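You operate a simulated robot arm through the tools that you are given. There is no shell and no other tool. Be economical: measure what you need, move in short steps, check, and stop when the job is done.

You run a simulated robot arm. Do the job below in one go: nothing can be reset, and whatever is moved stays where it is left.

TASK
Flour the red dough through the sieve and dock it.
Fine: flour first; studded roller end to end; put sieve and roller back; leave the other mats. Fingers off the dough. Spill a teaspoon at most, drop nothing, leave nothing switched on.
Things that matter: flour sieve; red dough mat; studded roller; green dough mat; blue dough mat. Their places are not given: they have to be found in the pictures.

Only the result counts: the job must be done as asked and must still hold three seconds after the hand-in. Knocking over, shifting, dropping, spilling or breaking anything else fails it.

THE ROBOT
A 7-joint arm with a two-finger parallel gripper, fixed in place. Base frame: the origin is at the foot of the arm, x ahead of it, y to its left, z up; the work surface is at about z = 860. Readings come in mm, degrees, newtons and seconds.
With the tool pointing down near the work surface it reaches from about 240 to 680 mm from the base axis. Its first joint turns from -66.0 to 66.0 degrees. Payload 2.4 kg.
The TCP is the grasp point between the finger pads, 30 mm short of the fingertips. In the tool frame z runs along the fingers and y along their closing line. The gripper opens to 94 mm. The fingers are 28 mm wide and 10 mm thick; the gripper's body (50 by 96 mm) begins 55 mm behind the TCP.
Orientation is told as [roll, pitch, yaw] about the base's x, y, z axes, in that order, counted from this pose: with the fingers straight down and closing along the base's y, the tool's x points along the base's -x, its y along +y and its z along -z.

THE INTERFACE
- The arm moves only by the tool drive_tool. Its argument "moves" is a list of rows, each an object of numbers (a shift or turn left out is 0, a gripper value left out holds the last): "x", "y", "z": the shift along the base's x, y, z in units of 250 mm (1.0 is 250 mm); "ax", "ay", "az": the turn, a rotation vector about the base's x, y, z in units of 120 degrees (1.0 is 120 degrees); "grip": the closure, from 0 (fully open) to 1 (shut). In form: [{"x": .., "y": .., "z": .., "ax": .., "ay": .., "az": .., "grip": ..}, ...]. A call has 1 to 10 rows; each row is the pose to reach, as a shift and turn from the pose commanded when the call began. A call with a number of a shift or a turn outside -1 to 1 is refused whole. A row lasts 0.2 s, in which the tool goes at most 50 mm and 8.6 degrees; a call with a longer step from one row to the next is refused whole, and so is a gripper value outside its range. A pose out of reach is approached as far as the arm can. The call stops where the force on the tool passes 50 N (or 10 N more than at its start, if that is more) or the arm is blocked; 0.2 s more then pass. Each finger travels about 153 mm/s and halts on what it meets, pressing with about 36 N; the grip force reading is that of the motor and also rises with nothing between the fingers. The clock runs only during rows and for 0.2 s after the last one: add rows that repeat a pose to give the fingers time. It gives the time, the measured TCP pose, the force on the tool (base axes), the opening and the grip force at its end, in the units of the frame above (readings bear some noise).
- Cameras (640 x 400 px; columns grow to the right, rows downward): "scene" is fixed at [45.8, 492.7, 1428.5]; the picture's right is [-0.60, -0.80, 0.00], its down [-0.56, 0.42, -0.71] and it looks along [0.57, -0.43, -0.70] (base axes); focal length 214 px, centre (320, 200). "wrist" rides on the gripper at [-37, 0, -58] in the tool frame; the picture's right is [0.00, -1.00, 0.00], its down [0.97, 0.00, -0.24] and it looks along [0.24, 0.00, 0.97] (tool axes); focal length 218 px, centre (320, 200).
- get_image(camera): a new picture of that camera. No time passes.
- probe_pixels(camera, pixels): for up to 12 pixels [column, row] of the newest picture of that camera ("zoom" is the newest enlarged one), the place [x, y, z] in the base frame of the surface seen there, good to about 2 mm. No time passes.
- close_up(camera, box): a new picture of the part [left, top, right, bottom] of that camera's present view, enlarged. No time passes.
- job_done(): hands the job in; it is judged then, once.

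Go step by step. Measure first, check grasps and placings, and put right what went wrong. The budget is 80 turns and 38 pictures, counting those below and the enlarged ones. Unless the task says otherwise, let go and move clear before handing in, and close with one line.

The tools are called after ">>>" as name(argument=value, ...) on one line, values as JSON. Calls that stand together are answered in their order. drive_tool: Moves the arm, as the interface text tells. Its arguments: {"type":"object","properties":{"moves":{"type":"array"}},"required":["moves"]} The other tools are called the same way: get_image (camera) takes a picture; probe_pixels (camera, pixels) gives the place of the surface under pixels of a picture; close_up (camera, box) takes an enlarged picture of a part of a camera's view; job_done () hands the job in.

At the start:

```text
time: 0.0
tcp_pos: [318.7, 8.7, 1245.4]
tcp_rot: [0.0, 0.0, 0.0]
wrist_force: [0.4, 0.2, 0.5]
gripper_width: 93.9
grasp_force: 0.1
```

scene: 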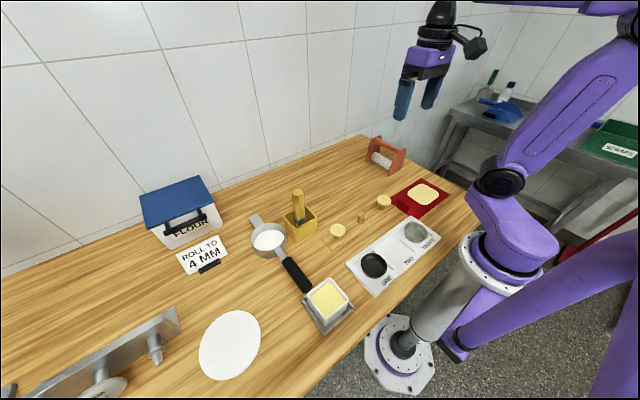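
wrist: 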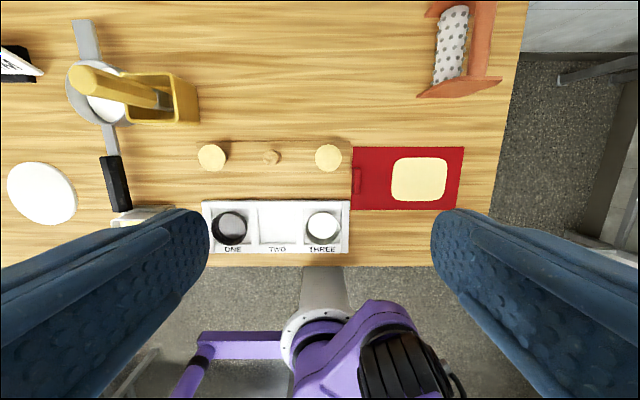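

The red mat with the dough is at about scene (420,195), the sieve at about (270,240) with a black handle, and the roller in an orange stand at about (385,157). I'll enlarge these to see the details.

>>> close_up(camera="scene", box=[220, 170, 380, 340])

>>> close_up(camera="scene", box=[320, 120, 480, 220])

>>> close_up(camera="scene", box=[0, 160, 280, 400])

>>> close_up(camera="wrist", box=[340, 0, 540, 220])

```text
2.35 times, centred on (300, 255) of scene
```

zoom: 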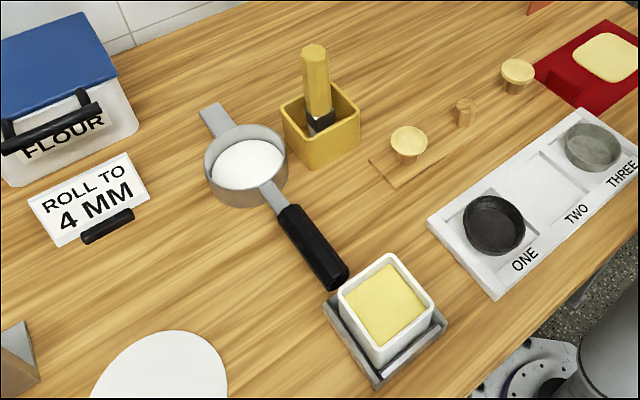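

```text
4.00 times, centred on (400, 170) of scene
```

zoom: 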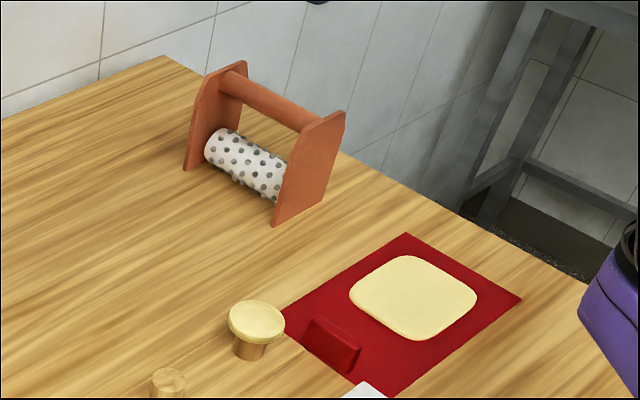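

```text
1.67 times, centred on (140, 280) of scene
```

zoom: 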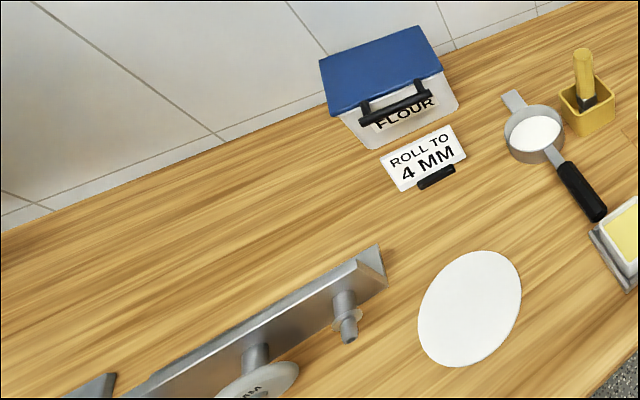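

```text
1.82 times, centred on (440, 110) of wrist
```

zoom: 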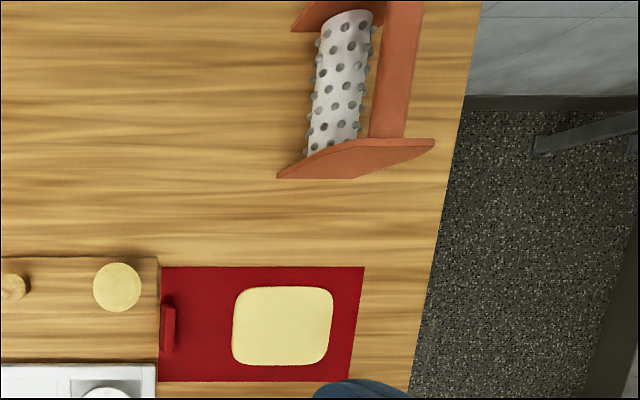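

The sieve already holds flour. The roller is a drum between two orange plates with a handle bar on top. I'll measure the parts now.

>>> probe_pixels(camera="zoom", pixels=[[234, 290], [330, 290], [330, 362], [235, 362], [160, 268], [363, 268], [345, 380], [168, 330], [390, 120], [405, 20], [340, 80], [290, 172]])

>>> probe_pixels(camera="scene", pixels=[[256, 217], [268, 239], [284, 252], [253, 240], [290, 262], [298, 275], [305, 289], [297, 193], [300, 215], [328, 297], [313, 225], [287, 220]])

>>> close_up(camera="wrist", box=[0, 0, 230, 240])

```text
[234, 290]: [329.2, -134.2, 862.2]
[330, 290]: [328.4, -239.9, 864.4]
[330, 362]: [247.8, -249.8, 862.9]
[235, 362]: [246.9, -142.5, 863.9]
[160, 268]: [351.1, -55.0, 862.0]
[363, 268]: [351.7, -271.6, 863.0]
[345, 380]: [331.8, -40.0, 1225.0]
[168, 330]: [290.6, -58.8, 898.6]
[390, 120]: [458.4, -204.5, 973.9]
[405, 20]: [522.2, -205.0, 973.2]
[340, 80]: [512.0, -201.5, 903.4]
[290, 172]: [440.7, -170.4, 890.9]
```

```text
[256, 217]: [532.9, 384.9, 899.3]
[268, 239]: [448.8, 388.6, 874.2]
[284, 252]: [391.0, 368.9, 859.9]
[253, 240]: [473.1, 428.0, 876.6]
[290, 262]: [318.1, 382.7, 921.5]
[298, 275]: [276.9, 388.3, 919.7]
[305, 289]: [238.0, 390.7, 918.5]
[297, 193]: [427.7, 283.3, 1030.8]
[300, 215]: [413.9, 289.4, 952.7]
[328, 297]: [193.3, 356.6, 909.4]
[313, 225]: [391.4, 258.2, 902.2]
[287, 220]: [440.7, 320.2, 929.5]
```

```text
1.67 times, centred on (115, 120) of wrist
```

zoom: 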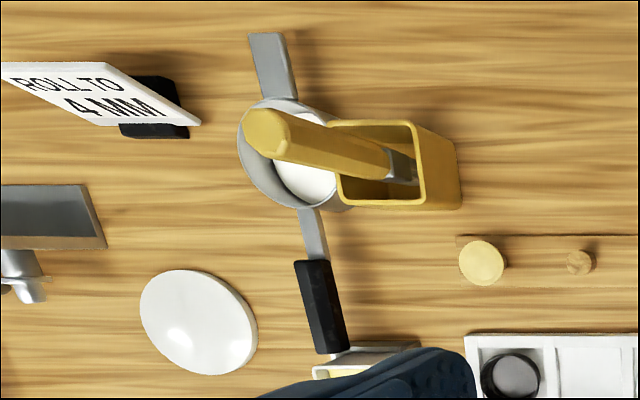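

The sieve handle runs nearly along x at z≈920, and the dough spans about x 247..329, y -134..-250. Next I'll probe the sieve rim, the handle edges and the roller plates and bar.

>>> probe_pixels(camera="zoom", pixels=[[241, 150], [270, 104], [285, 201], [297, 262], [330, 262], [320, 352], [345, 345], [315, 300], [313, 235], [250, 35], [283, 35], [380, 350]])

>>> close_up(camera="scene", box=[355, 125, 415, 180])

```text
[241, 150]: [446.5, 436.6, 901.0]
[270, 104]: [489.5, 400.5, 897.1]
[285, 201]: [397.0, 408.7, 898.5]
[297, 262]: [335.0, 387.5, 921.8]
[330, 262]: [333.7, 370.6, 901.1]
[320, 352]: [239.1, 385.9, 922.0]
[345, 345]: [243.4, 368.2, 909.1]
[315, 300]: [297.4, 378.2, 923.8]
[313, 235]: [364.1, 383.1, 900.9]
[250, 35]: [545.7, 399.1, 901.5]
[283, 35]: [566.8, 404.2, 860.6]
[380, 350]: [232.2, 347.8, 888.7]
```

```text
7.27 times, centred on (385, 152) of scene
```

zoom: 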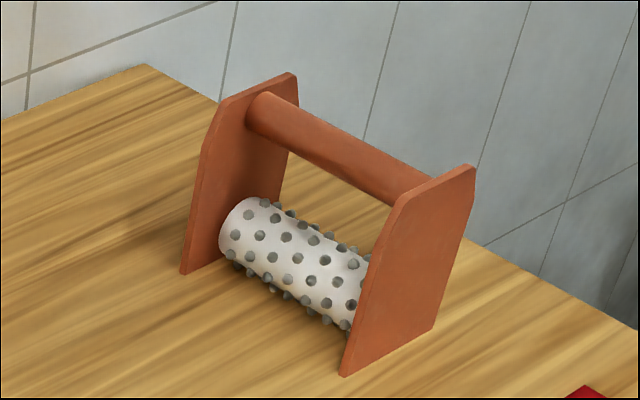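

The roller looks like a single unit, with the drum between its plates and a bar handle on top. I'll measure the plate, drum and bar geometry.

>>> probe_pixels(camera="zoom", pixels=[[184, 270], [290, 76], [226, 100], [343, 374], [432, 328], [472, 168], [400, 205], [240, 205], [340, 270], [262, 97], [410, 180], [225, 245]])

>>> close_up(camera="wrist", box=[400, 0, 520, 110])

```text
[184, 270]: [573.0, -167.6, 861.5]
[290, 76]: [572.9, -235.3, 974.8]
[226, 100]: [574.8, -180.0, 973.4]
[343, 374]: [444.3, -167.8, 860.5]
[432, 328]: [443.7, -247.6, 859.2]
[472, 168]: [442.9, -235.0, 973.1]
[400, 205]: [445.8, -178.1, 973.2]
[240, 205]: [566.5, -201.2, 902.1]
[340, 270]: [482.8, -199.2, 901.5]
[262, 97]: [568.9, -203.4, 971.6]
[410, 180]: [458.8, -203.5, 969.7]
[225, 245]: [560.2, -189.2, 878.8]
```

```text
3.64 times, centred on (460, 55) of wrist
```

zoom: 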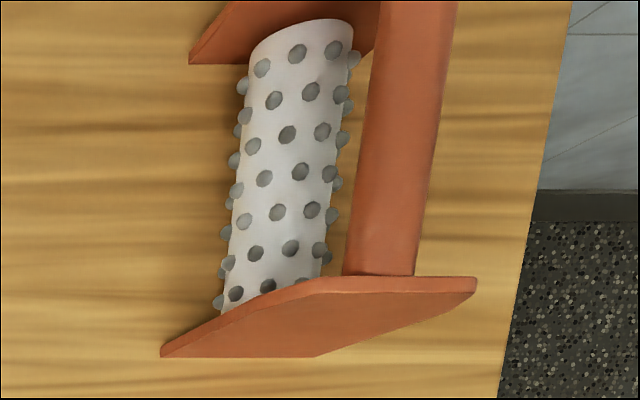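

The roller bar runs along x at y≈-206, z≈961, and its plates straddle 121 mm, so it will roll along y over the dough. The sieve handle's centre is at about (310,380,909), so I'm moving above it.

>>> drive_tool(moves=[{"y": 0.16, "z": -0.05}, {"y": 0.33, "z": -0.1}, {"y": 0.5, "z": -0.15}, {"y": 0.67, "z": -0.2}, {"y": 0.84, "z": -0.3}, {"y": 1.0, "z": -0.4}, {"y": 1.0, "z": -0.4}])

>>> drive_tool(moves=[{"y": 0.16, "z": -0.08}, {"y": 0.33, "z": -0.16, "x": -0.03}, {"y": 0.485, "z": -0.24, "x": -0.035}, {"y": 0.485, "z": -0.36, "x": -0.035}, {"y": 0.485, "z": -0.48, "x": -0.035}, {"y": 0.485, "z": -0.48, "x": -0.035}])

>>> get_image(camera="wrist")

```text
time: 1.6
tcp_pos: [321.9, 261.4, 1144.0]
tcp_rot: [0.0, -0.1, -0.1]
wrist_force: [0.2, -0.5, 0.2]
gripper_width: 93.8
grasp_force: 0.0
```

```text
time: 3.0
tcp_pos: [309.7, 382.1, 1026.3]
tcp_rot: [0.1, 0.0, -0.1]
wrist_force: [-0.2, 0.0, -0.5]
gripper_width: 94.1
grasp_force: 0.1
```

```text
28 pictures are left
```

wrist: 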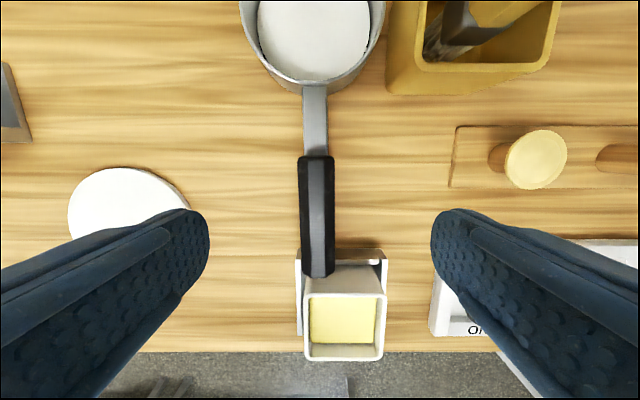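

The handle is centred at column 317 between the fingers. I'll measure its edges to get the exact centre and yaw.

>>> probe_pixels(camera="wrist", pixels=[[302, 165], [332, 165], [305, 265], [332, 265], [317, 215], [315, 120], [241, 30], [384, 30], [314, 85], [315, 40], [340, 285], [300, 265]])

```text
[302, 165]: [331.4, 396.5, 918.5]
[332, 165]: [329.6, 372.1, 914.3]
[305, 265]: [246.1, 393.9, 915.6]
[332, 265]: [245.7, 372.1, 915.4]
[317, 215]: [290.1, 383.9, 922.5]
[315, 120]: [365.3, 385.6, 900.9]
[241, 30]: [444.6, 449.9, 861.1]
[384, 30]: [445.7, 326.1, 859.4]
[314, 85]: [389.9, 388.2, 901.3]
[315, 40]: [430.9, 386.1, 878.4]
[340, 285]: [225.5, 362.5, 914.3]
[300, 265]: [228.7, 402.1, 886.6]
```

The handle centre is y≈384 with its top at z 922, and the sieve ring centre is near (443,387). I'm descending to z 908 and closing.

>>> drive_tool(moves=[{"y": 0.007, "z": -0.15}, {"y": 0.007, "z": -0.3}, {"y": 0.007, "z": -0.4}, {"y": 0.007, "z": -0.473}, {"y": 0.007, "z": -0.473}])

>>> drive_tool(moves=[{"grip": 0.3}, {"grip": 0.5}, {"grip": 0.7}, {"grip": 0.85}, {"grip": 1}, {"grip": 1}, {"grip": 1}])

```text
time: 4.2
tcp_pos: [311.4, 380.8, 906.1]
tcp_rot: [-0.1, 0.0, -0.1]
wrist_force: [0.3, -0.3, 0.1]
gripper_width: 93.9
grasp_force: 0.1
```

```text
time: 5.8
tcp_pos: [310.2, 380.8, 908.2]
tcp_rot: [0.0, -0.1, 0.0]
wrist_force: [-0.4, 1.0, 1.2]
gripper_width: 34.0
grasp_force: 35.7
```

The gripper stopped at 34 mm with 36 N, wider than the 24 mm I measured, so I'm checking the grasp in a picture.

>>> close_up(camera="scene", box=[220, 170, 380, 340])

>>> get_image(camera="wrist")

```text
2.35 times, centred on (300, 255) of scene
```

zoom: 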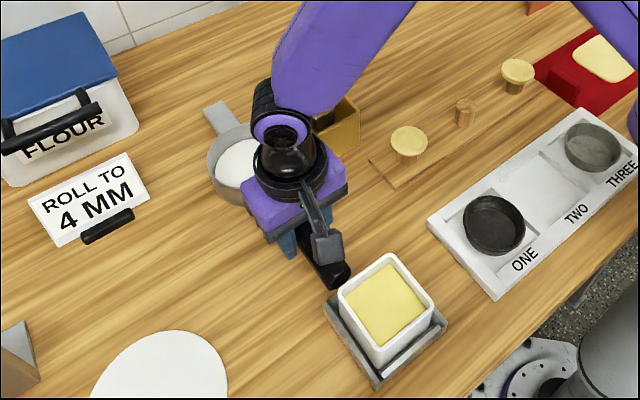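

```text
26 pictures are left
```

wrist: 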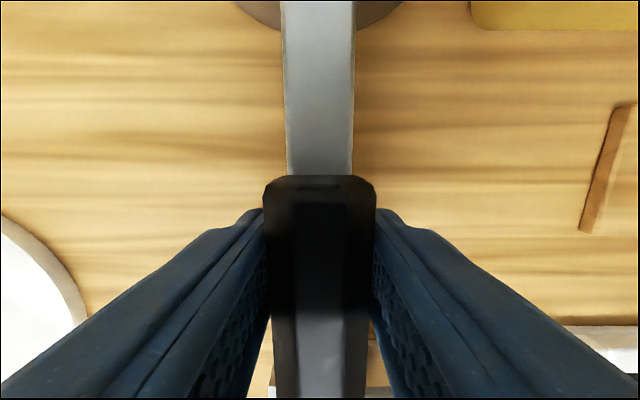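

The fingers hold the handle squarely. I'll lift gently a little and check the force and that the flour stays in.

>>> drive_tool(moves=[{"z": 0.01}, {"z": 0.03}, {"z": 0.06}, {"z": 0.1}, {"z": 0.14}, {"z": 0.18}, {"z": 0.21}, {"z": 0.23}, {"z": 0.24}, {"z": 0.24}])

>>> get_image(camera="scene")

```text
time: 8.0
tcp_pos: [309.8, 383.6, 966.0]
tcp_rot: [-0.1, 0.0, 0.1]
wrist_force: [0.5, -0.2, -3.9]
gripper_width: 33.9
grasp_force: 35.5
```

```text
25 pictures are left
```

scene: 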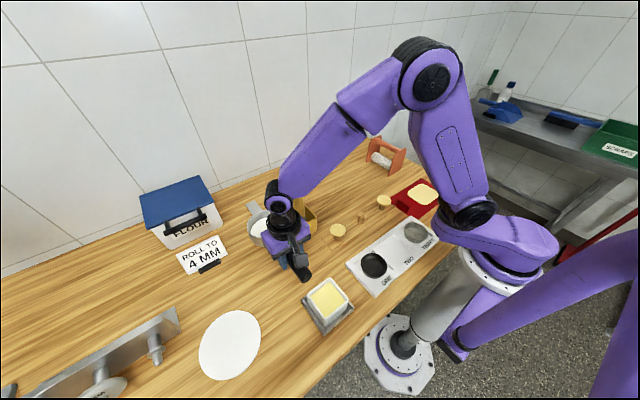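

The sieve weighs about 3.9 N, is level, and shows no spill yet. I'll lift further to clear the brush, then look from the scene camera.

>>> drive_tool(moves=[{"z": 0.02}, {"z": 0.06}, {"z": 0.12}, {"z": 0.19}, {"z": 0.27}, {"z": 0.35}, {"z": 0.43}, {"z": 0.5}, {"z": 0.54}, {"z": 0.56}])

>>> close_up(camera="scene", box=[210, 150, 370, 320])

```text
time: 10.2
tcp_pos: [309.0, 380.4, 1106.8]
tcp_rot: [0.0, 0.0, 0.0]
wrist_force: [0.3, 0.0, -2.6]
gripper_width: 33.9
grasp_force: 36.4
```

```text
2.35 times, centred on (290, 235) of scene
```

zoom: 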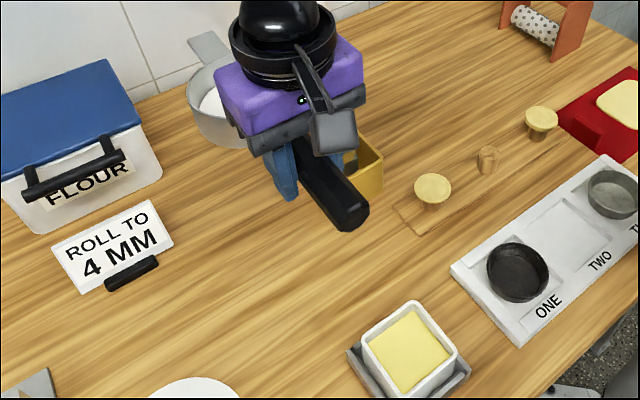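

No flour is visible on the table. I'm swinging slowly toward the dough in three gentle stages, turning -90° so the handle points to +y.

>>> drive_tool(moves=[{"y": -0.012, "az": -0.005}, {"y": -0.047, "az": -0.02}, {"y": -0.106, "az": -0.045}, {"y": -0.182, "az": -0.078, "x": -0.01}, {"y": -0.27, "az": -0.115, "x": -0.015}, {"y": -0.358, "az": -0.152, "x": -0.02}, {"y": -0.44, "az": -0.187, "x": -0.025}, {"y": -0.51, "az": -0.217, "x": -0.03}, {"y": -0.564, "az": -0.24, "x": -0.032}, {"y": -0.587, "az": -0.25, "x": -0.032}])

>>> drive_tool(moves=[{"y": -0.012, "az": -0.005}, {"y": -0.047, "az": -0.02}, {"y": -0.106, "az": -0.045}, {"y": -0.182, "az": -0.078, "x": -0.01}, {"y": -0.27, "az": -0.115, "x": -0.015}, {"y": -0.358, "az": -0.152, "x": -0.02}, {"y": -0.44, "az": -0.187, "x": -0.025}, {"y": -0.51, "az": -0.217, "x": -0.03}, {"y": -0.564, "az": -0.24, "x": -0.032}, {"y": -0.587, "az": -0.25, "x": -0.032}])

>>> drive_tool(moves=[{"y": -0.012, "az": -0.005}, {"y": -0.047, "az": -0.02}, {"y": -0.106, "az": -0.045}, {"y": -0.182, "az": -0.078, "x": -0.01}, {"y": -0.27, "az": -0.115, "x": -0.015}, {"y": -0.358, "az": -0.152, "x": -0.02}, {"y": -0.44, "az": -0.187, "x": -0.025}, {"y": -0.51, "az": -0.217, "x": -0.03}, {"y": -0.564, "az": -0.24, "x": -0.032}, {"y": -0.587, "az": -0.25, "x": -0.032}])

>>> get_image(camera="scene")

>>> get_image(camera="wrist")

```text
time: 12.4
tcp_pos: [302.2, 235.1, 1106.8]
tcp_rot: [0.0, -0.1, -30.1]
wrist_force: [-0.9, 0.0, -3.7]
gripper_width: 33.9
grasp_force: 36.2
```

```text
time: 14.6
tcp_pos: [296.4, 88.1, 1107.5]
tcp_rot: [0.1, 0.0, -60.1]
wrist_force: [0.1, -0.3, -3.7]
gripper_width: 33.7
grasp_force: 35.9
```

```text
time: 16.8
tcp_pos: [285.8, -59.5, 1107.3]
tcp_rot: [0.0, 0.0, -90.1]
wrist_force: [0.5, 0.5, -3.5]
gripper_width: 33.7
grasp_force: 35.6
```

```text
23 pictures are left
```

scene: 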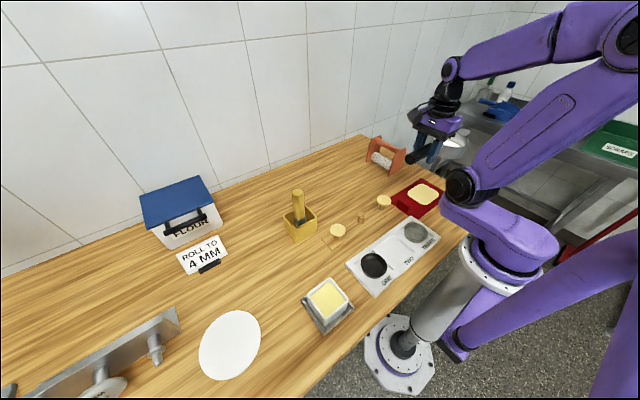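

```text
22 pictures are left
```

wrist: 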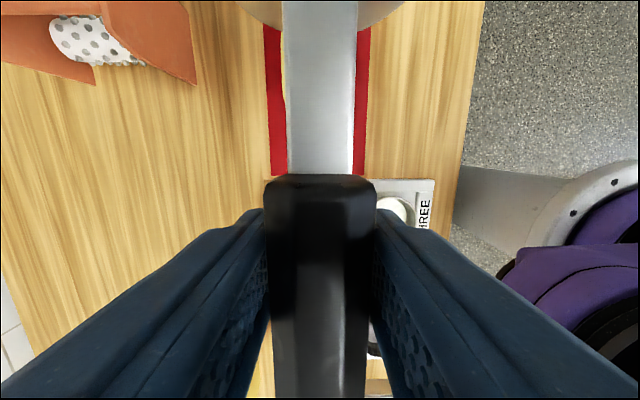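

No spill is seen on the way, and the mat is centred under the stem (wrist columns 264–370). I'll zoom in to check the ring's position against the dough.

>>> close_up(camera="scene", box=[370, 90, 490, 230])

```text
2.86 times, centred on (430, 160) of scene
```

zoom: 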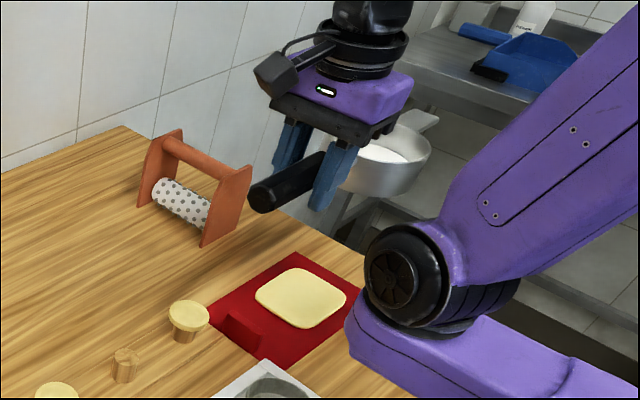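

>>> probe_pixels(camera="zoom", pixels=[[431, 152], [385, 155], [400, 125], [257, 293], [296, 269], [345, 293], [303, 327], [209, 310], [294, 253], [262, 358], [243, 330], [345, 185]])

```text
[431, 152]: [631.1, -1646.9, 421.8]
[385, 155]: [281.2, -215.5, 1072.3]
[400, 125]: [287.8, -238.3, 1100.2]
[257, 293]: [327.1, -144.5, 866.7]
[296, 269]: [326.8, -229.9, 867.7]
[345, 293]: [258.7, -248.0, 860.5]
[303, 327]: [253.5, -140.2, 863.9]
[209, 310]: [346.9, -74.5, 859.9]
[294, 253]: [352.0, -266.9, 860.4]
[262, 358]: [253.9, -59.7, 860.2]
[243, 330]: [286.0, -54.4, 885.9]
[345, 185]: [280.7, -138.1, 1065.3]
```

The ring is centred at about (287,-189) over a dough centre of about (288,-192), with clear air above. I'm lowering so the sieve bottom is about 40 mm above the dough.

>>> drive_tool(moves=[{"z": -0.015, "x": 0.002}, {"z": -0.05, "x": 0.004}, {"z": -0.115, "x": 0.006}, {"z": -0.2, "x": 0.006}, {"z": -0.3, "x": 0.006}, {"z": -0.4, "x": 0.006}, {"z": -0.49, "x": 0.006}, {"z": -0.56, "x": 0.006}, {"z": -0.61, "x": 0.006}, {"z": -0.63, "x": 0.006}])

>>> close_up(camera="scene", box=[370, 130, 490, 230])

```text
time: 19.0
tcp_pos: [289.1, -56.8, 950.0]
tcp_rot: [0.0, -0.1, -90.0]
wrist_force: [-1.2, 0.2, -3.4]
gripper_width: 34.0
grasp_force: 36.2
```

```text
4.00 times, centred on (430, 180) of scene
```

zoom: 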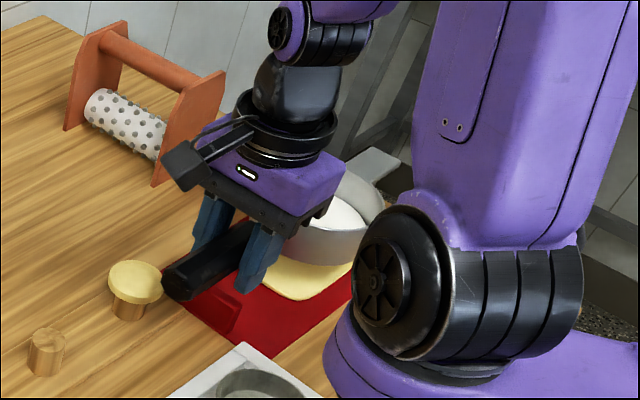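

The ring is right above the dough, well clear of the knob and tab. Now I'll try a short shake of about ±8 mm along y.

>>> drive_tool(moves=[{"y": 0.03}, {"y": -0.03}, {"y": 0.03}, {"y": -0.03}, {"y": 0.03}, {"y": -0.03}, {"y": 0.03}, {"y": -0.03}, {"y": 0}, {"y": 0}])

>>> close_up(camera="scene", box=[390, 150, 470, 220])

```text
time: 21.2
tcp_pos: [287.0, -57.4, 949.3]
tcp_rot: [-0.1, 0.0, -89.9]
wrist_force: [0.5, -0.6, -3.1]
gripper_width: 33.7
grasp_force: 35.8
```

```text
5.71 times, centred on (430, 185) of scene
```

zoom: 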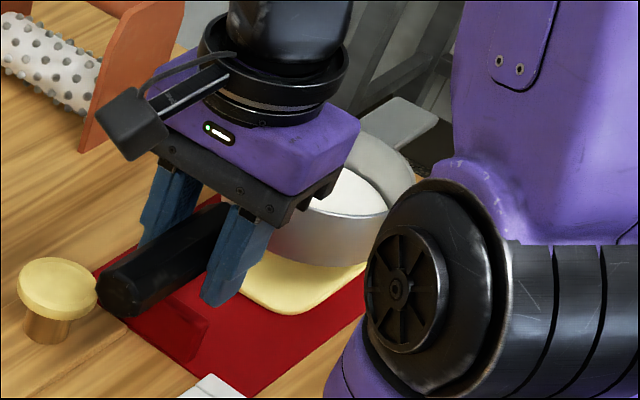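

I can't see the dough under the ring yet. I'll probe the flour surface, the rim and the knob near the handle end.

>>> probe_pixels(camera="zoom", pixels=[[350, 195], [375, 200], [335, 175], [415, 185], [55, 270], [118, 290], [350, 282], [300, 305], [260, 280]])

```text
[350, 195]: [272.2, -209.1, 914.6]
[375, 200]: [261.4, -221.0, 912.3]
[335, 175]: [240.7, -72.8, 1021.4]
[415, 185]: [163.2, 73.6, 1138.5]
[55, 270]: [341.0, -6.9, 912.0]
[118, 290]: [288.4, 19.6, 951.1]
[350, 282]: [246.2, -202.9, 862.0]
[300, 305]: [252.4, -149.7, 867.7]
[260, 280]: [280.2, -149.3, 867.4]
```

The flour surface is perhaps slightly lower (914) but the result is unclear. I'll shake more briskly for one call and compare the weight, then look.

>>> drive_tool(moves=[{"y": 0.05}, {"y": -0.05}, {"y": 0.05}, {"y": -0.05}, {"y": 0.05}, {"y": -0.05}, {"y": 0.05}, {"y": -0.05}, {"y": 0}, {"y": 0}])

>>> drive_tool(moves=[{"z": 0.04}, {"z": 0.1}, {"z": 0.18}, {"z": 0.25}, {"z": 0.32}, {"z": 0.38}, {"z": 0.4}, {"z": 0.4}])

>>> close_up(camera="scene", box=[390, 130, 470, 220])

```text
time: 23.4
tcp_pos: [288.5, -56.5, 949.6]
tcp_rot: [0.0, 0.1, -90.1]
wrist_force: [-0.1, 0.1, -3.6]
gripper_width: 33.7
grasp_force: 35.5
```

```text
time: 25.2
tcp_pos: [289.0, -57.8, 1049.4]
tcp_rot: [-0.1, 0.1, -90.0]
wrist_force: [0.5, -0.1, -3.2]
gripper_width: 33.7
grasp_force: 35.5
```

```text
4.44 times, centred on (430, 175) of scene
```

zoom: 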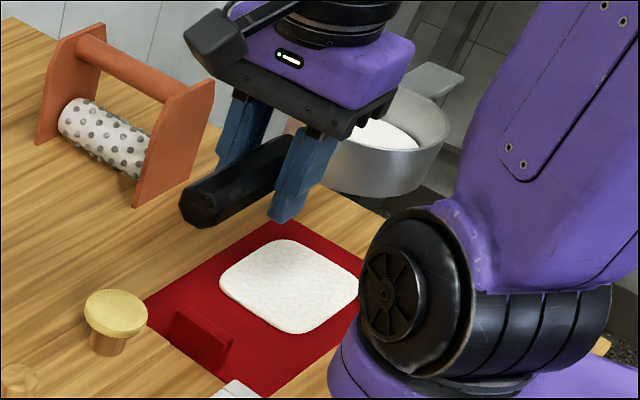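

The dough is evenly white and the mat is clean, so flouring is done. I'm retracing the path gently to return the sieve.

>>> drive_tool(moves=[{"z": 0.02}, {"z": 0.06}, {"z": 0.12}, {"z": 0.17}, {"z": 0.21}, {"z": 0.23}, {"z": 0.23}])

>>> drive_tool(moves=[{"y": 0.012, "az": 0.005}, {"y": 0.047, "az": 0.02}, {"y": 0.106, "az": 0.045}, {"y": 0.182, "az": 0.078, "x": 0.01}, {"y": 0.27, "az": 0.115, "x": 0.015}, {"y": 0.358, "az": 0.152, "x": 0.02}, {"y": 0.44, "az": 0.187, "x": 0.025}, {"y": 0.51, "az": 0.217, "x": 0.03}, {"y": 0.564, "az": 0.24, "x": 0.03}, {"y": 0.587, "az": 0.25, "x": 0.03}])

>>> drive_tool(moves=[{"y": 0.012, "az": 0.005}, {"y": 0.047, "az": 0.02}, {"y": 0.106, "az": 0.045}, {"y": 0.182, "az": 0.078, "x": 0.01}, {"y": 0.27, "az": 0.115, "x": 0.015}, {"y": 0.358, "az": 0.152, "x": 0.02}, {"y": 0.44, "az": 0.187, "x": 0.025}, {"y": 0.51, "az": 0.217, "x": 0.03}, {"y": 0.564, "az": 0.24, "x": 0.03}, {"y": 0.587, "az": 0.25, "x": 0.03}])

>>> drive_tool(moves=[{"y": 0.012, "az": 0.005}, {"y": 0.047, "az": 0.02}, {"y": 0.106, "az": 0.045}, {"y": 0.182, "az": 0.078, "x": 0.01}, {"y": 0.27, "az": 0.115, "x": 0.015}, {"y": 0.358, "az": 0.152, "x": 0.02}, {"y": 0.44, "az": 0.187, "x": 0.025}, {"y": 0.51, "az": 0.217, "x": 0.03}, {"y": 0.564, "az": 0.24, "x": 0.03}, {"y": 0.587, "az": 0.25, "x": 0.03}])

```text
time: 26.8
tcp_pos: [286.7, -56.8, 1106.1]
tcp_rot: [0.0, 0.0, -89.9]
wrist_force: [0.3, 0.2, -2.7]
gripper_width: 33.6
grasp_force: 35.6
```

```text
time: 29.0
tcp_pos: [294.7, 89.2, 1106.7]
tcp_rot: [0.0, -0.1, -60.1]
wrist_force: [-0.2, -0.2, -2.6]
gripper_width: 33.9
grasp_force: 35.1
```

```text
time: 31.2
tcp_pos: [303.4, 235.6, 1107.0]
tcp_rot: [0.0, 0.1, -30.0]
wrist_force: [0.4, 0.6, -3.4]
gripper_width: 33.6
grasp_force: 35.7
```

```text
time: 33.4
tcp_pos: [310.0, 382.8, 1106.9]
tcp_rot: [0.0, 0.0, -0.1]
wrist_force: [-0.3, 0.4, -3.5]
gripper_width: 33.5
grasp_force: 36.3
```

Back above the start at (310,383,1107), level. I'm lowering by the same amount it was raised and watching the force.

>>> drive_tool(moves=[{"z": -0.02}, {"z": -0.07}, {"z": -0.15}, {"z": -0.24}, {"z": -0.34}, {"z": -0.44}, {"z": -0.54}, {"z": -0.62}, {"z": -0.67}, {"z": -0.7}])

>>> drive_tool(moves=[{"z": -0.02}, {"z": -0.05}, {"z": -0.075}, {"z": -0.09}, {"z": -0.098}, {"z": -0.1}, {"z": -0.1}])

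>>> close_up(camera="scene", box=[220, 170, 380, 340])

```text
time: 35.6
tcp_pos: [311.4, 383.0, 931.9]
tcp_rot: [0.0, 0.0, 0.0]
wrist_force: [0.5, -0.1, -2.6]
gripper_width: 33.5
grasp_force: 35.7
```

```text
time: 37.2
tcp_pos: [310.3, 382.8, 907.0]
tcp_rot: [0.0, 0.0, 0.0]
wrist_force: [-4.8, -1.1, 13.4]
gripper_width: 33.6
grasp_force: 36.0
```

```text
2.35 times, centred on (300, 255) of scene
```

zoom: 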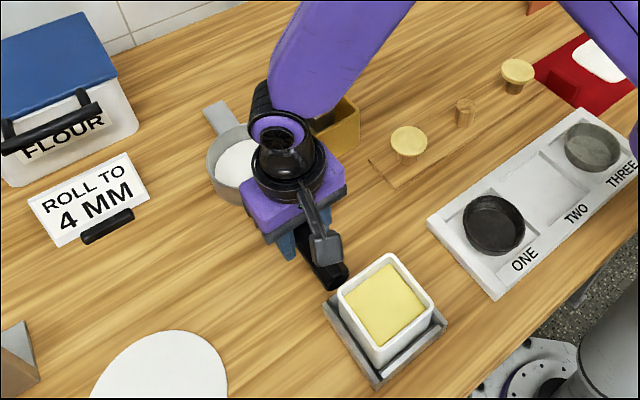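

The sieve is on the table, pressing about 13 N, and in the same place as before. I'll ease up slightly, open, and rise.

>>> drive_tool(moves=[{"z": 0.002, "grip": 1}, {"z": 0.003, "grip": 0.6}, {"z": 0.003, "grip": 0.4}, {"z": 0.003, "grip": 0.2}, {"z": 0.003, "grip": 0}, {"z": 0.003, "grip": 0}])

>>> drive_tool(moves=[{"z": 0.05}, {"z": 0.15}, {"z": 0.3}, {"z": 0.45}, {"z": 0.6}, {"z": 0.75}, {"z": 0.9}, {"z": 0.9}])

>>> get_image(camera="wrist")

```text
time: 38.6
tcp_pos: [310.9, 382.3, 907.3]
tcp_rot: [0.1, 0.0, -0.1]
wrist_force: [-0.1, 0.6, -0.7]
gripper_width: 93.9
grasp_force: 0.1
```

```text
time: 40.4
tcp_pos: [309.4, 382.7, 1134.1]
tcp_rot: [0.1, 0.0, 0.0]
wrist_force: [-0.2, 0.5, -0.2]
gripper_width: 93.9
grasp_force: 0.0
```

```text
16 pictures are left
```

wrist: 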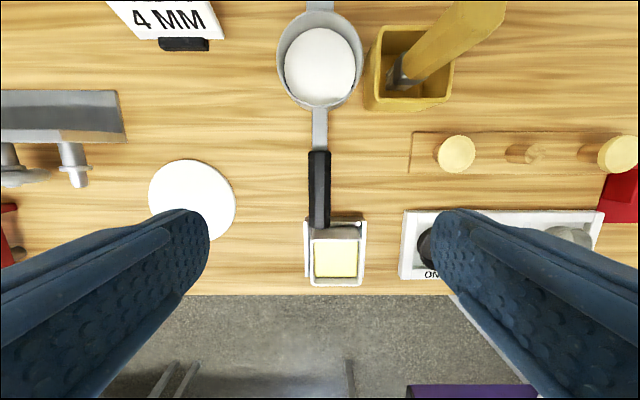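

The sieve is back in place and upright with no flour around it. Now I'm moving over to the roller at about (508,-206).

>>> drive_tool(moves=[{"y": -0.1}, {"y": -0.25}, {"y": -0.42}, {"y": -0.58}, {"y": -0.73}, {"y": -0.88}, {"y": -1.0}, {"y": -1.0}])

>>> drive_tool(moves=[{"y": -0.1, "x": 0.05}, {"y": -0.25, "x": 0.15}, {"y": -0.4, "x": 0.28}, {"y": -0.55, "x": 0.4}, {"y": -0.7, "x": 0.52}, {"y": -0.85, "x": 0.64}, {"y": -0.95, "x": 0.74}, {"y": -1.0, "x": 0.79}, {"y": -1.0, "x": 0.79}])

>>> drive_tool(moves=[{"y": -0.15}, {"y": -0.28}, {"y": -0.355}, {"y": -0.355, "z": -0.15}, {"y": -0.355, "z": -0.22}, {"y": -0.355, "z": -0.22}])

>>> get_image(camera="wrist")

```text
time: 42.2
tcp_pos: [311.4, 132.3, 1133.2]
tcp_rot: [0.1, -0.1, 0.0]
wrist_force: [0.0, 0.3, 0.8]
gripper_width: 94.2
grasp_force: 0.1
```

```text
time: 44.2
tcp_pos: [506.5, -119.3, 1132.8]
tcp_rot: [0.1, 0.1, -0.1]
wrist_force: [-0.1, 0.2, -0.7]
gripper_width: 94.0
grasp_force: 0.1
```

```text
time: 45.6
tcp_pos: [508.0, -207.1, 1078.4]
tcp_rot: [0.0, 0.0, 0.0]
wrist_force: [-0.5, -0.2, -0.2]
gripper_width: 94.0
grasp_force: 0.0
```

```text
15 pictures are left
```

wrist: 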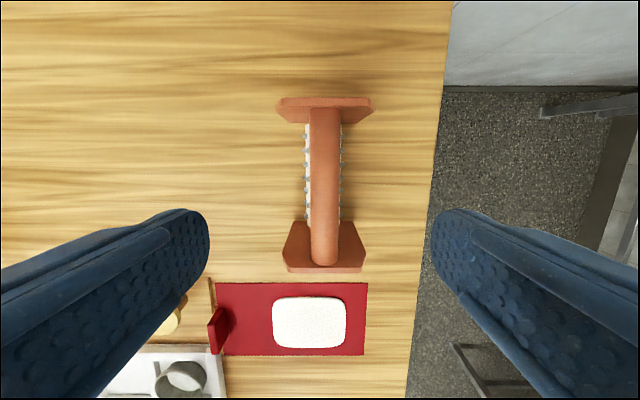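

The bar spans columns 310–338. I'll probe its edges, and the dough and mat edges for the rolling path.

>>> probe_pixels(camera="wrist", pixels=[[324, 190], [313, 190], [336, 190], [313, 130], [335, 130], [274, 322], [345, 322], [310, 299], [310, 346], [300, 284], [300, 354], [365, 320]])

```text
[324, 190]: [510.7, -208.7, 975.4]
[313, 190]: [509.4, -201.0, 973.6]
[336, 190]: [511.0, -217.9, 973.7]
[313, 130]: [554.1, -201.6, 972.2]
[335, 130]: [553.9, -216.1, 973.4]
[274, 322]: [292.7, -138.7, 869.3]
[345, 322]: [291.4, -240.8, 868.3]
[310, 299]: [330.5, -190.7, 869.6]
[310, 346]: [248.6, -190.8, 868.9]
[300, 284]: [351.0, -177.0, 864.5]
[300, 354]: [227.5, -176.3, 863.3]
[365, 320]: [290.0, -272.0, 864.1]
```

The bar centre is at (509,-209) with its top at 974. The dough is x 248..330, y -138..-242, top z≈869. Now I'm descending to grasp the bar.

>>> drive_tool(moves=[{"y": -0.008, "z": -0.15}, {"y": -0.008, "z": -0.3}, {"y": -0.008, "z": -0.4}, {"y": -0.008, "z": -0.465}, {"y": -0.008, "z": -0.465}])

>>> drive_tool(moves=[{"grip": 0.3}, {"grip": 0.5}, {"grip": 0.7}, {"grip": 0.85}, {"grip": 1}, {"grip": 1}, {"grip": 1}])

>>> drive_tool(moves=[{"z": 0.02}, {"z": 0.08}, {"z": 0.16}, {"z": 0.25}, {"z": 0.33}, {"z": 0.4}, {"z": 0.4}])

>>> close_up(camera="scene", box=[350, 90, 490, 220])

```text
time: 46.8
tcp_pos: [507.4, -208.9, 960.2]
tcp_rot: [0.0, 0.0, 0.0]
wrist_force: [-0.3, 0.0, -0.3]
gripper_width: 94.2
grasp_force: 0.1
```

```text
time: 48.4
tcp_pos: [508.2, -209.8, 961.3]
tcp_rot: [-0.1, -0.1, -0.1]
wrist_force: [-1.2, -2.7, 2.1]
gripper_width: 27.9
grasp_force: 36.0
```

```text
time: 50.0
tcp_pos: [508.0, -209.3, 1061.9]
tcp_rot: [-0.1, 0.0, 0.0]
wrist_force: [-0.6, -0.2, -6.1]
gripper_width: 28.0
grasp_force: 35.7
```

```text
3.08 times, centred on (420, 155) of scene
```

zoom: 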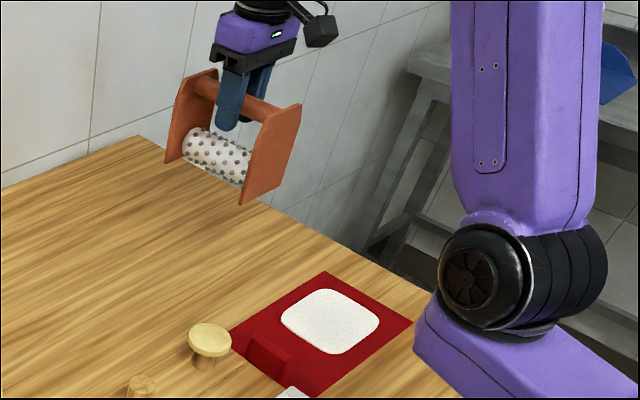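

The whole roller came up cleanly on its bar. I'm carrying it over the near end of the dough, to (288.5,-134).

>>> drive_tool(moves=[{"x": -0.03, "y": 0.01}, {"x": -0.12, "y": 0.05}, {"x": -0.25, "y": 0.09}, {"x": -0.38, "y": 0.14}, {"x": -0.51, "y": 0.18}, {"x": -0.63, "y": 0.22}, {"x": -0.74, "y": 0.26}, {"x": -0.83, "y": 0.29}, {"x": -0.878, "y": 0.302}, {"x": -0.878, "y": 0.302}])

>>> drive_tool(moves=[{"z": -0.05}, {"z": -0.13}, {"z": -0.2}, {"z": -0.27}, {"z": -0.31}, {"z": -0.32}, {"z": -0.32}])

>>> close_up(camera="scene", box=[370, 120, 490, 230])

```text
time: 52.2
tcp_pos: [286.1, -133.6, 1061.7]
tcp_rot: [-0.1, 0.0, -0.1]
wrist_force: [0.5, 0.3, -5.5]
gripper_width: 27.7
grasp_force: 35.9
```

```text
time: 53.8
tcp_pos: [288.6, -131.6, 981.6]
tcp_rot: [0.1, -0.1, 0.0]
wrist_force: [-0.3, 0.6, -5.2]
gripper_width: 28.2
grasp_force: 35.8
```

```text
3.64 times, centred on (430, 175) of scene
```

zoom: 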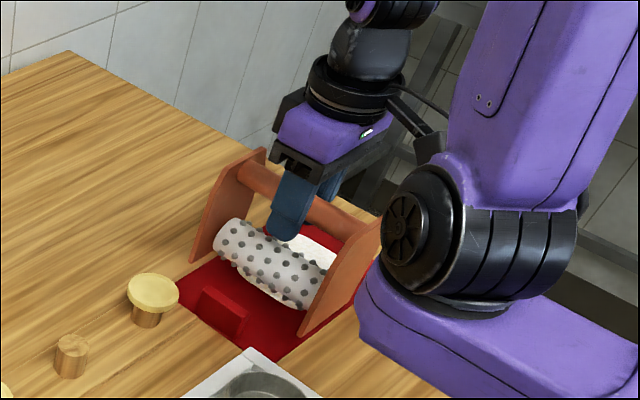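

The roller is straddling the dough at its near end. I'll probe the drum, plate and knob positions before lowering.

>>> probe_pixels(camera="zoom", pixels=[[232, 222], [320, 268], [192, 258], [300, 335], [265, 150], [222, 258], [300, 305], [220, 312], [345, 318], [150, 290]])

```text
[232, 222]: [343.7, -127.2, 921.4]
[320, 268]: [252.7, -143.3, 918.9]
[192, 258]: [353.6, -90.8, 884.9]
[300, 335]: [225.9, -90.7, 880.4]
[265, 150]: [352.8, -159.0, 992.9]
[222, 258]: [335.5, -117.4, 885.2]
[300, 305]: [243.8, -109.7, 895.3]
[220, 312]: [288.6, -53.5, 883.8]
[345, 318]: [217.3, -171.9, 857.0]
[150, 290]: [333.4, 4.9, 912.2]
```

The drum is at y≈-131, its bottom about 14 mm above the dough. I'm lowering stepwise while watching the force.

>>> drive_tool(moves=[{"z": -0.02, "y": -0.008}, {"z": -0.04, "y": -0.008}, {"z": -0.048, "y": -0.008}, {"z": -0.048, "y": -0.008}])

>>> drive_tool(moves=[{"z": -0.004}, {"z": -0.008}, {"z": -0.008}])

```text
time: 54.8
tcp_pos: [289.9, -134.4, 969.2]
tcp_rot: [0.0, 0.1, -0.2]
wrist_force: [0.2, -0.2, -5.7]
gripper_width: 27.8
grasp_force: 36.2
```

```text
time: 55.6
tcp_pos: [288.3, -134.6, 966.3]
tcp_rot: [0.0, 0.0, 0.0]
wrist_force: [2.4, 2.9, 1.8]
gripper_width: 27.9
grasp_force: 35.3
```

Contact felt: the load went from -5.7 to +1.8 N, with plates still above the mat. I'm starting to roll toward -y.

>>> drive_tool(moves=[{"y": -0.015, "z": -0.002}, {"y": -0.04, "z": -0.002}, {"y": -0.07, "z": -0.002}, {"y": -0.1, "z": -0.002}, {"y": -0.13, "z": -0.002}, {"y": -0.15, "z": -0.002}, {"y": -0.15, "z": -0.002}])

>>> close_up(camera="scene", box=[370, 120, 490, 230])

```text
time: 57.2
tcp_pos: [288.1, -172.3, 966.1]
tcp_rot: [0.1, 0.0, 0.0]
wrist_force: [-0.4, -0.3, -5.8]
gripper_width: 28.0
grasp_force: 35.7
```

```text
3.64 times, centred on (430, 175) of scene
```

zoom: 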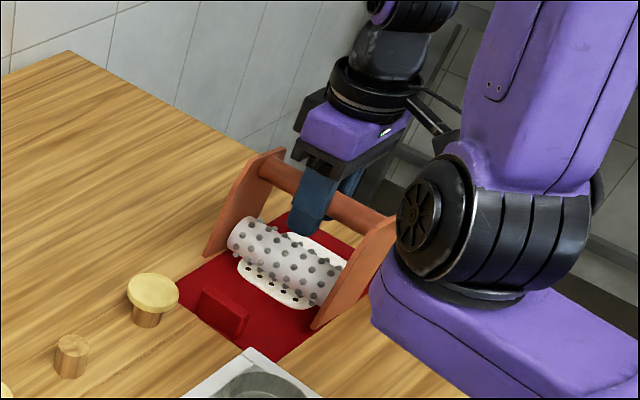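

Holes appear at the near end, but the load is back to bare weight (-5.8 N), so contact is light. I'll press slightly lower here.

>>> drive_tool(moves=[{"z": -0.004}, {"z": -0.004}, {"z": -0.004}])

>>> drive_tool(moves=[{"z": -0.003}, {"z": -0.003}, {"z": -0.003}])

```text
time: 58.0
tcp_pos: [289.2, -173.6, 966.2]
tcp_rot: [-0.1, -0.1, -0.1]
wrist_force: [-2.8, -2.0, 19.2]
gripper_width: 28.0
grasp_force: 36.0
```

```text
time: 58.8
tcp_pos: [289.6, -173.8, 966.0]
tcp_rot: [-0.1, 0.0, 0.0]
wrist_force: [-2.3, -0.3, 36.0]
gripper_width: 28.0
grasp_force: 35.4
```

The contact is stiff (36 N), so I'll back off to a moderate press, roll back to the near edge, and check.

>>> drive_tool(moves=[{"z": 0.004}, {"z": 0.004, "y": 0.02}, {"z": 0.004, "y": 0.05}, {"z": 0.004, "y": 0.09}, {"z": 0.004, "y": 0.13}, {"z": 0.004, "y": 0.15}, {"z": 0.004, "y": 0.15}])

```text
time: 60.4
tcp_pos: [286.5, -134.3, 964.3]
tcp_rot: [0.0, -0.1, 0.0]
wrist_force: [1.1, -0.5, -3.9]
gripper_width: 28.0
grasp_force: 35.9
```

Back at the near edge with light contact. Now one continuous pass to the far end, to y≈-248.

>>> drive_tool(moves=[{"y": -0.03}, {"y": -0.08}, {"y": -0.13}, {"y": -0.18}, {"y": -0.23}, {"y": -0.28}, {"y": -0.33}, {"y": -0.38}, {"y": -0.43}, {"y": -0.455}])

>>> close_up(camera="scene", box=[370, 120, 490, 230])

```text
time: 62.6
tcp_pos: [288.6, -248.7, 965.6]
tcp_rot: [0.1, 0.1, 0.0]
wrist_force: [1.0, 3.9, 0.9]
gripper_width: 27.8
grasp_force: 35.9
```

```text
3.64 times, centred on (430, 175) of scene
```

zoom: 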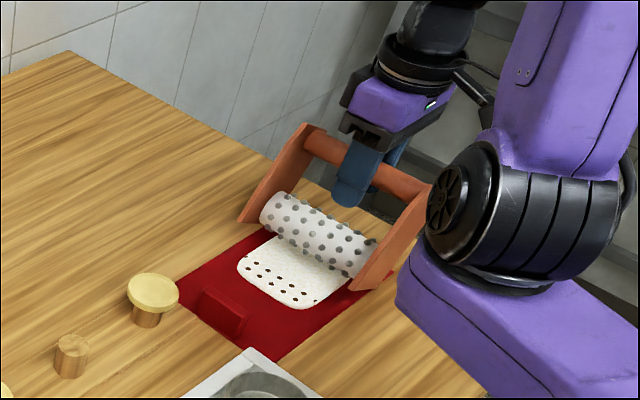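

Only the first 25–30 mm of dough (zoom around (270,280)) got holes, so the pass was too light or too fast. I'll roll back slower and with a bit more pressure.

>>> drive_tool(moves=[{"z": -0.001, "y": 0.01}, {"z": -0.002, "y": 0.03}, {"z": -0.002, "y": 0.05}, {"z": -0.002, "y": 0.07}, {"z": -0.002, "y": 0.09}, {"z": -0.002, "y": 0.11}, {"z": -0.002, "y": 0.13}, {"z": -0.002, "y": 0.15}, {"z": -0.002, "y": 0.15}])

>>> close_up(camera="scene", box=[390, 140, 480, 220])

```text
time: 64.6
tcp_pos: [288.0, -210.9, 965.8]
tcp_rot: [-0.1, 0.0, 0.0]
wrist_force: [1.9, -0.4, -1.6]
gripper_width: 27.9
grasp_force: 35.8
```

```text
5.00 times, centred on (435, 180) of scene
```

zoom: 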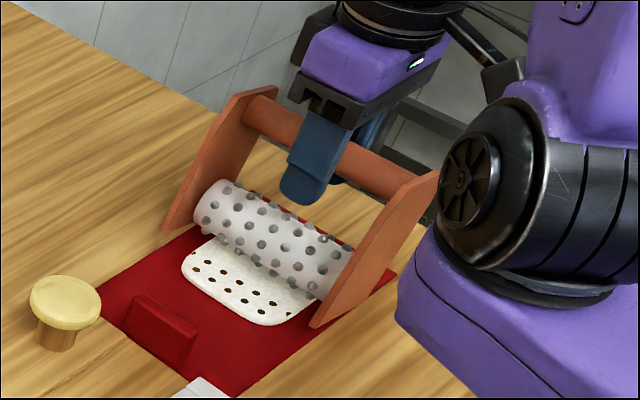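

Force at this spot is still light (-1.6 N); the drum's studs make the load vary with phase. I'll lower another millimetre and continue slowly to the near end.

>>> drive_tool(moves=[{"z": -0.002}, {"z": -0.004}, {"z": -0.004}])

>>> drive_tool(moves=[{"y": 0.02}, {"y": 0.04}, {"y": 0.06}, {"y": 0.08}, {"y": 0.1}, {"y": 0.12}])

>>> drive_tool(moves=[{"y": 0.02}, {"y": 0.04}, {"y": 0.06}, {"y": 0.08}, {"y": 0.1}, {"y": 0.12}, {"y": 0.14}, {"y": 0.16}, {"y": 0.18}, {"y": 0.19}])

>>> close_up(camera="scene", box=[390, 140, 480, 220])

```text
time: 65.4
tcp_pos: [287.7, -210.6, 965.4]
tcp_rot: [0.1, 0.0, 0.0]
wrist_force: [3.7, 7.6, 24.7]
gripper_width: 27.7
grasp_force: 36.4
```

```text
time: 66.8
tcp_pos: [287.6, -181.2, 965.2]
tcp_rot: [0.1, 0.0, -0.1]
wrist_force: [-0.4, -0.7, -5.3]
gripper_width: 27.9
grasp_force: 35.8
```

```text
time: 69.0
tcp_pos: [289.5, -133.8, 965.4]
tcp_rot: [0.0, 0.0, 0.0]
wrist_force: [0.2, 0.8, -5.1]
gripper_width: 27.7
grasp_force: 35.9
```

```text
5.00 times, centred on (435, 180) of scene
```

zoom: 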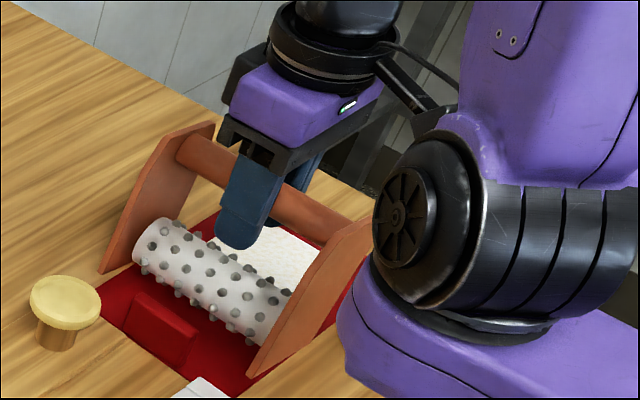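

After each press, rolling makes the load vanish, so the bar may be slipping or tilting in the grip. I'll measure the roller's pose against the TCP.

>>> probe_pixels(camera="zoom", pixels=[[104, 270], [250, 374], [212, 125], [160, 148], [165, 222], [290, 292], [185, 150], [135, 262], [350, 282], [180, 240]])

>>> close_up(camera="wrist", box=[120, 0, 520, 400])

```text
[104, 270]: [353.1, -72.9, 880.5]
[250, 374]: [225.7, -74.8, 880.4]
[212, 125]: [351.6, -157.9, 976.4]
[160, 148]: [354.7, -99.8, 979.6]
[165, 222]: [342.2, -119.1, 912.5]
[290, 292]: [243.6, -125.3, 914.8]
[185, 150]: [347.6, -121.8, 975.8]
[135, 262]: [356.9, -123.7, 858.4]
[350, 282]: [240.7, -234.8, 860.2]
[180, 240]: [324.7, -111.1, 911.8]
```

```text
1.00 times, centred on (320, 200) of wrist
```

zoom: 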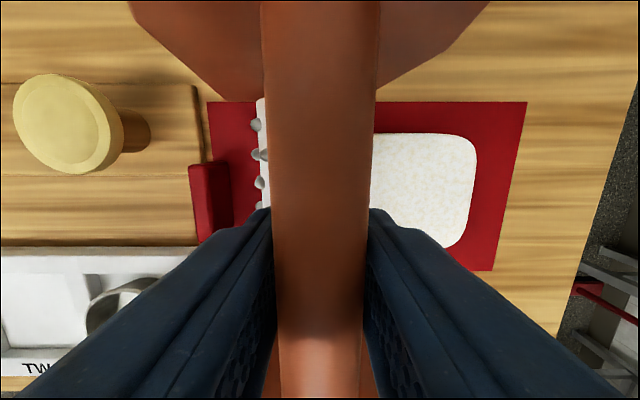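

The plate's lower corner (y -73, z 880) shows the roller has tilted about its bar by roughly 10°, which lifted the drum off the dough. I'll lift up and look at the tilt and the dough.

>>> drive_tool(moves=[{"z": 0.03}, {"z": 0.1}, {"z": 0.2}, {"z": 0.3}, {"z": 0.38}, {"z": 0.4}, {"z": 0.4}])

>>> drive_tool(moves=[{"x": 0.03, "y": -0.01}, {"x": 0.12, "y": -0.05}, {"x": 0.25, "y": -0.09}, {"x": 0.38, "y": -0.14}, {"x": 0.51, "y": -0.18}, {"x": 0.63, "y": -0.22}, {"x": 0.74, "y": -0.26}, {"x": 0.83, "y": -0.29}, {"x": 0.878, "y": -0.3}, {"x": 0.878, "y": -0.3}])

>>> close_up(camera="scene", box=[350, 90, 470, 220])

```text
time: 70.6
tcp_pos: [287.7, -132.6, 1065.2]
tcp_rot: [0.0, 0.0, -0.1]
wrist_force: [0.4, 0.3, -5.7]
gripper_width: 27.7
grasp_force: 36.4
```

```text
time: 72.8
tcp_pos: [507.8, -208.1, 1064.3]
tcp_rot: [-0.1, 0.1, 0.0]
wrist_force: [-0.8, 0.0, -5.2]
gripper_width: 27.7
grasp_force: 36.6
```

```text
3.08 times, centred on (410, 155) of scene
```

zoom: 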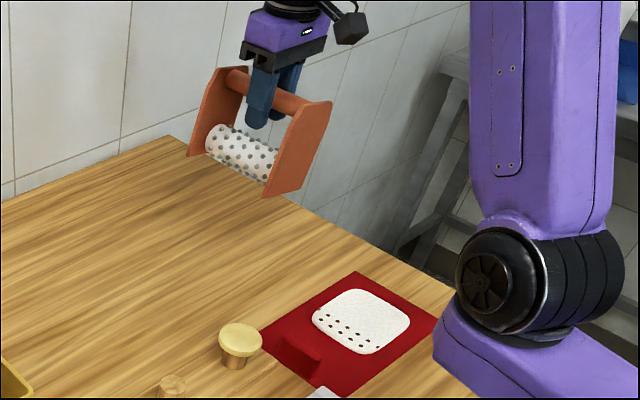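

The tilt is clear, and only two rows of holes are made. I'll probe the plate corners for the tilt angle, and the mat corners to confirm nothing shifted.

>>> probe_pixels(camera="zoom", pixels=[[265, 195], [301, 181], [331, 104], [302, 107], [190, 153], [217, 72], [290, 160], [315, 165], [262, 347], [354, 273], [436, 320], [320, 320]])

```text
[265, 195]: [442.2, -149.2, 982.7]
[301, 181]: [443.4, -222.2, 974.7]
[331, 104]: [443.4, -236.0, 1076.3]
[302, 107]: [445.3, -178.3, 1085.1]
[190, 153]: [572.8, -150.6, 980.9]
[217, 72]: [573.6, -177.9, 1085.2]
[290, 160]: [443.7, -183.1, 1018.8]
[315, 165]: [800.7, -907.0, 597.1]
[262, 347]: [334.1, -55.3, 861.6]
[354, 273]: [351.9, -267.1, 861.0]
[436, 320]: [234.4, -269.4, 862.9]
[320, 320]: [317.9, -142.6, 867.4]
```

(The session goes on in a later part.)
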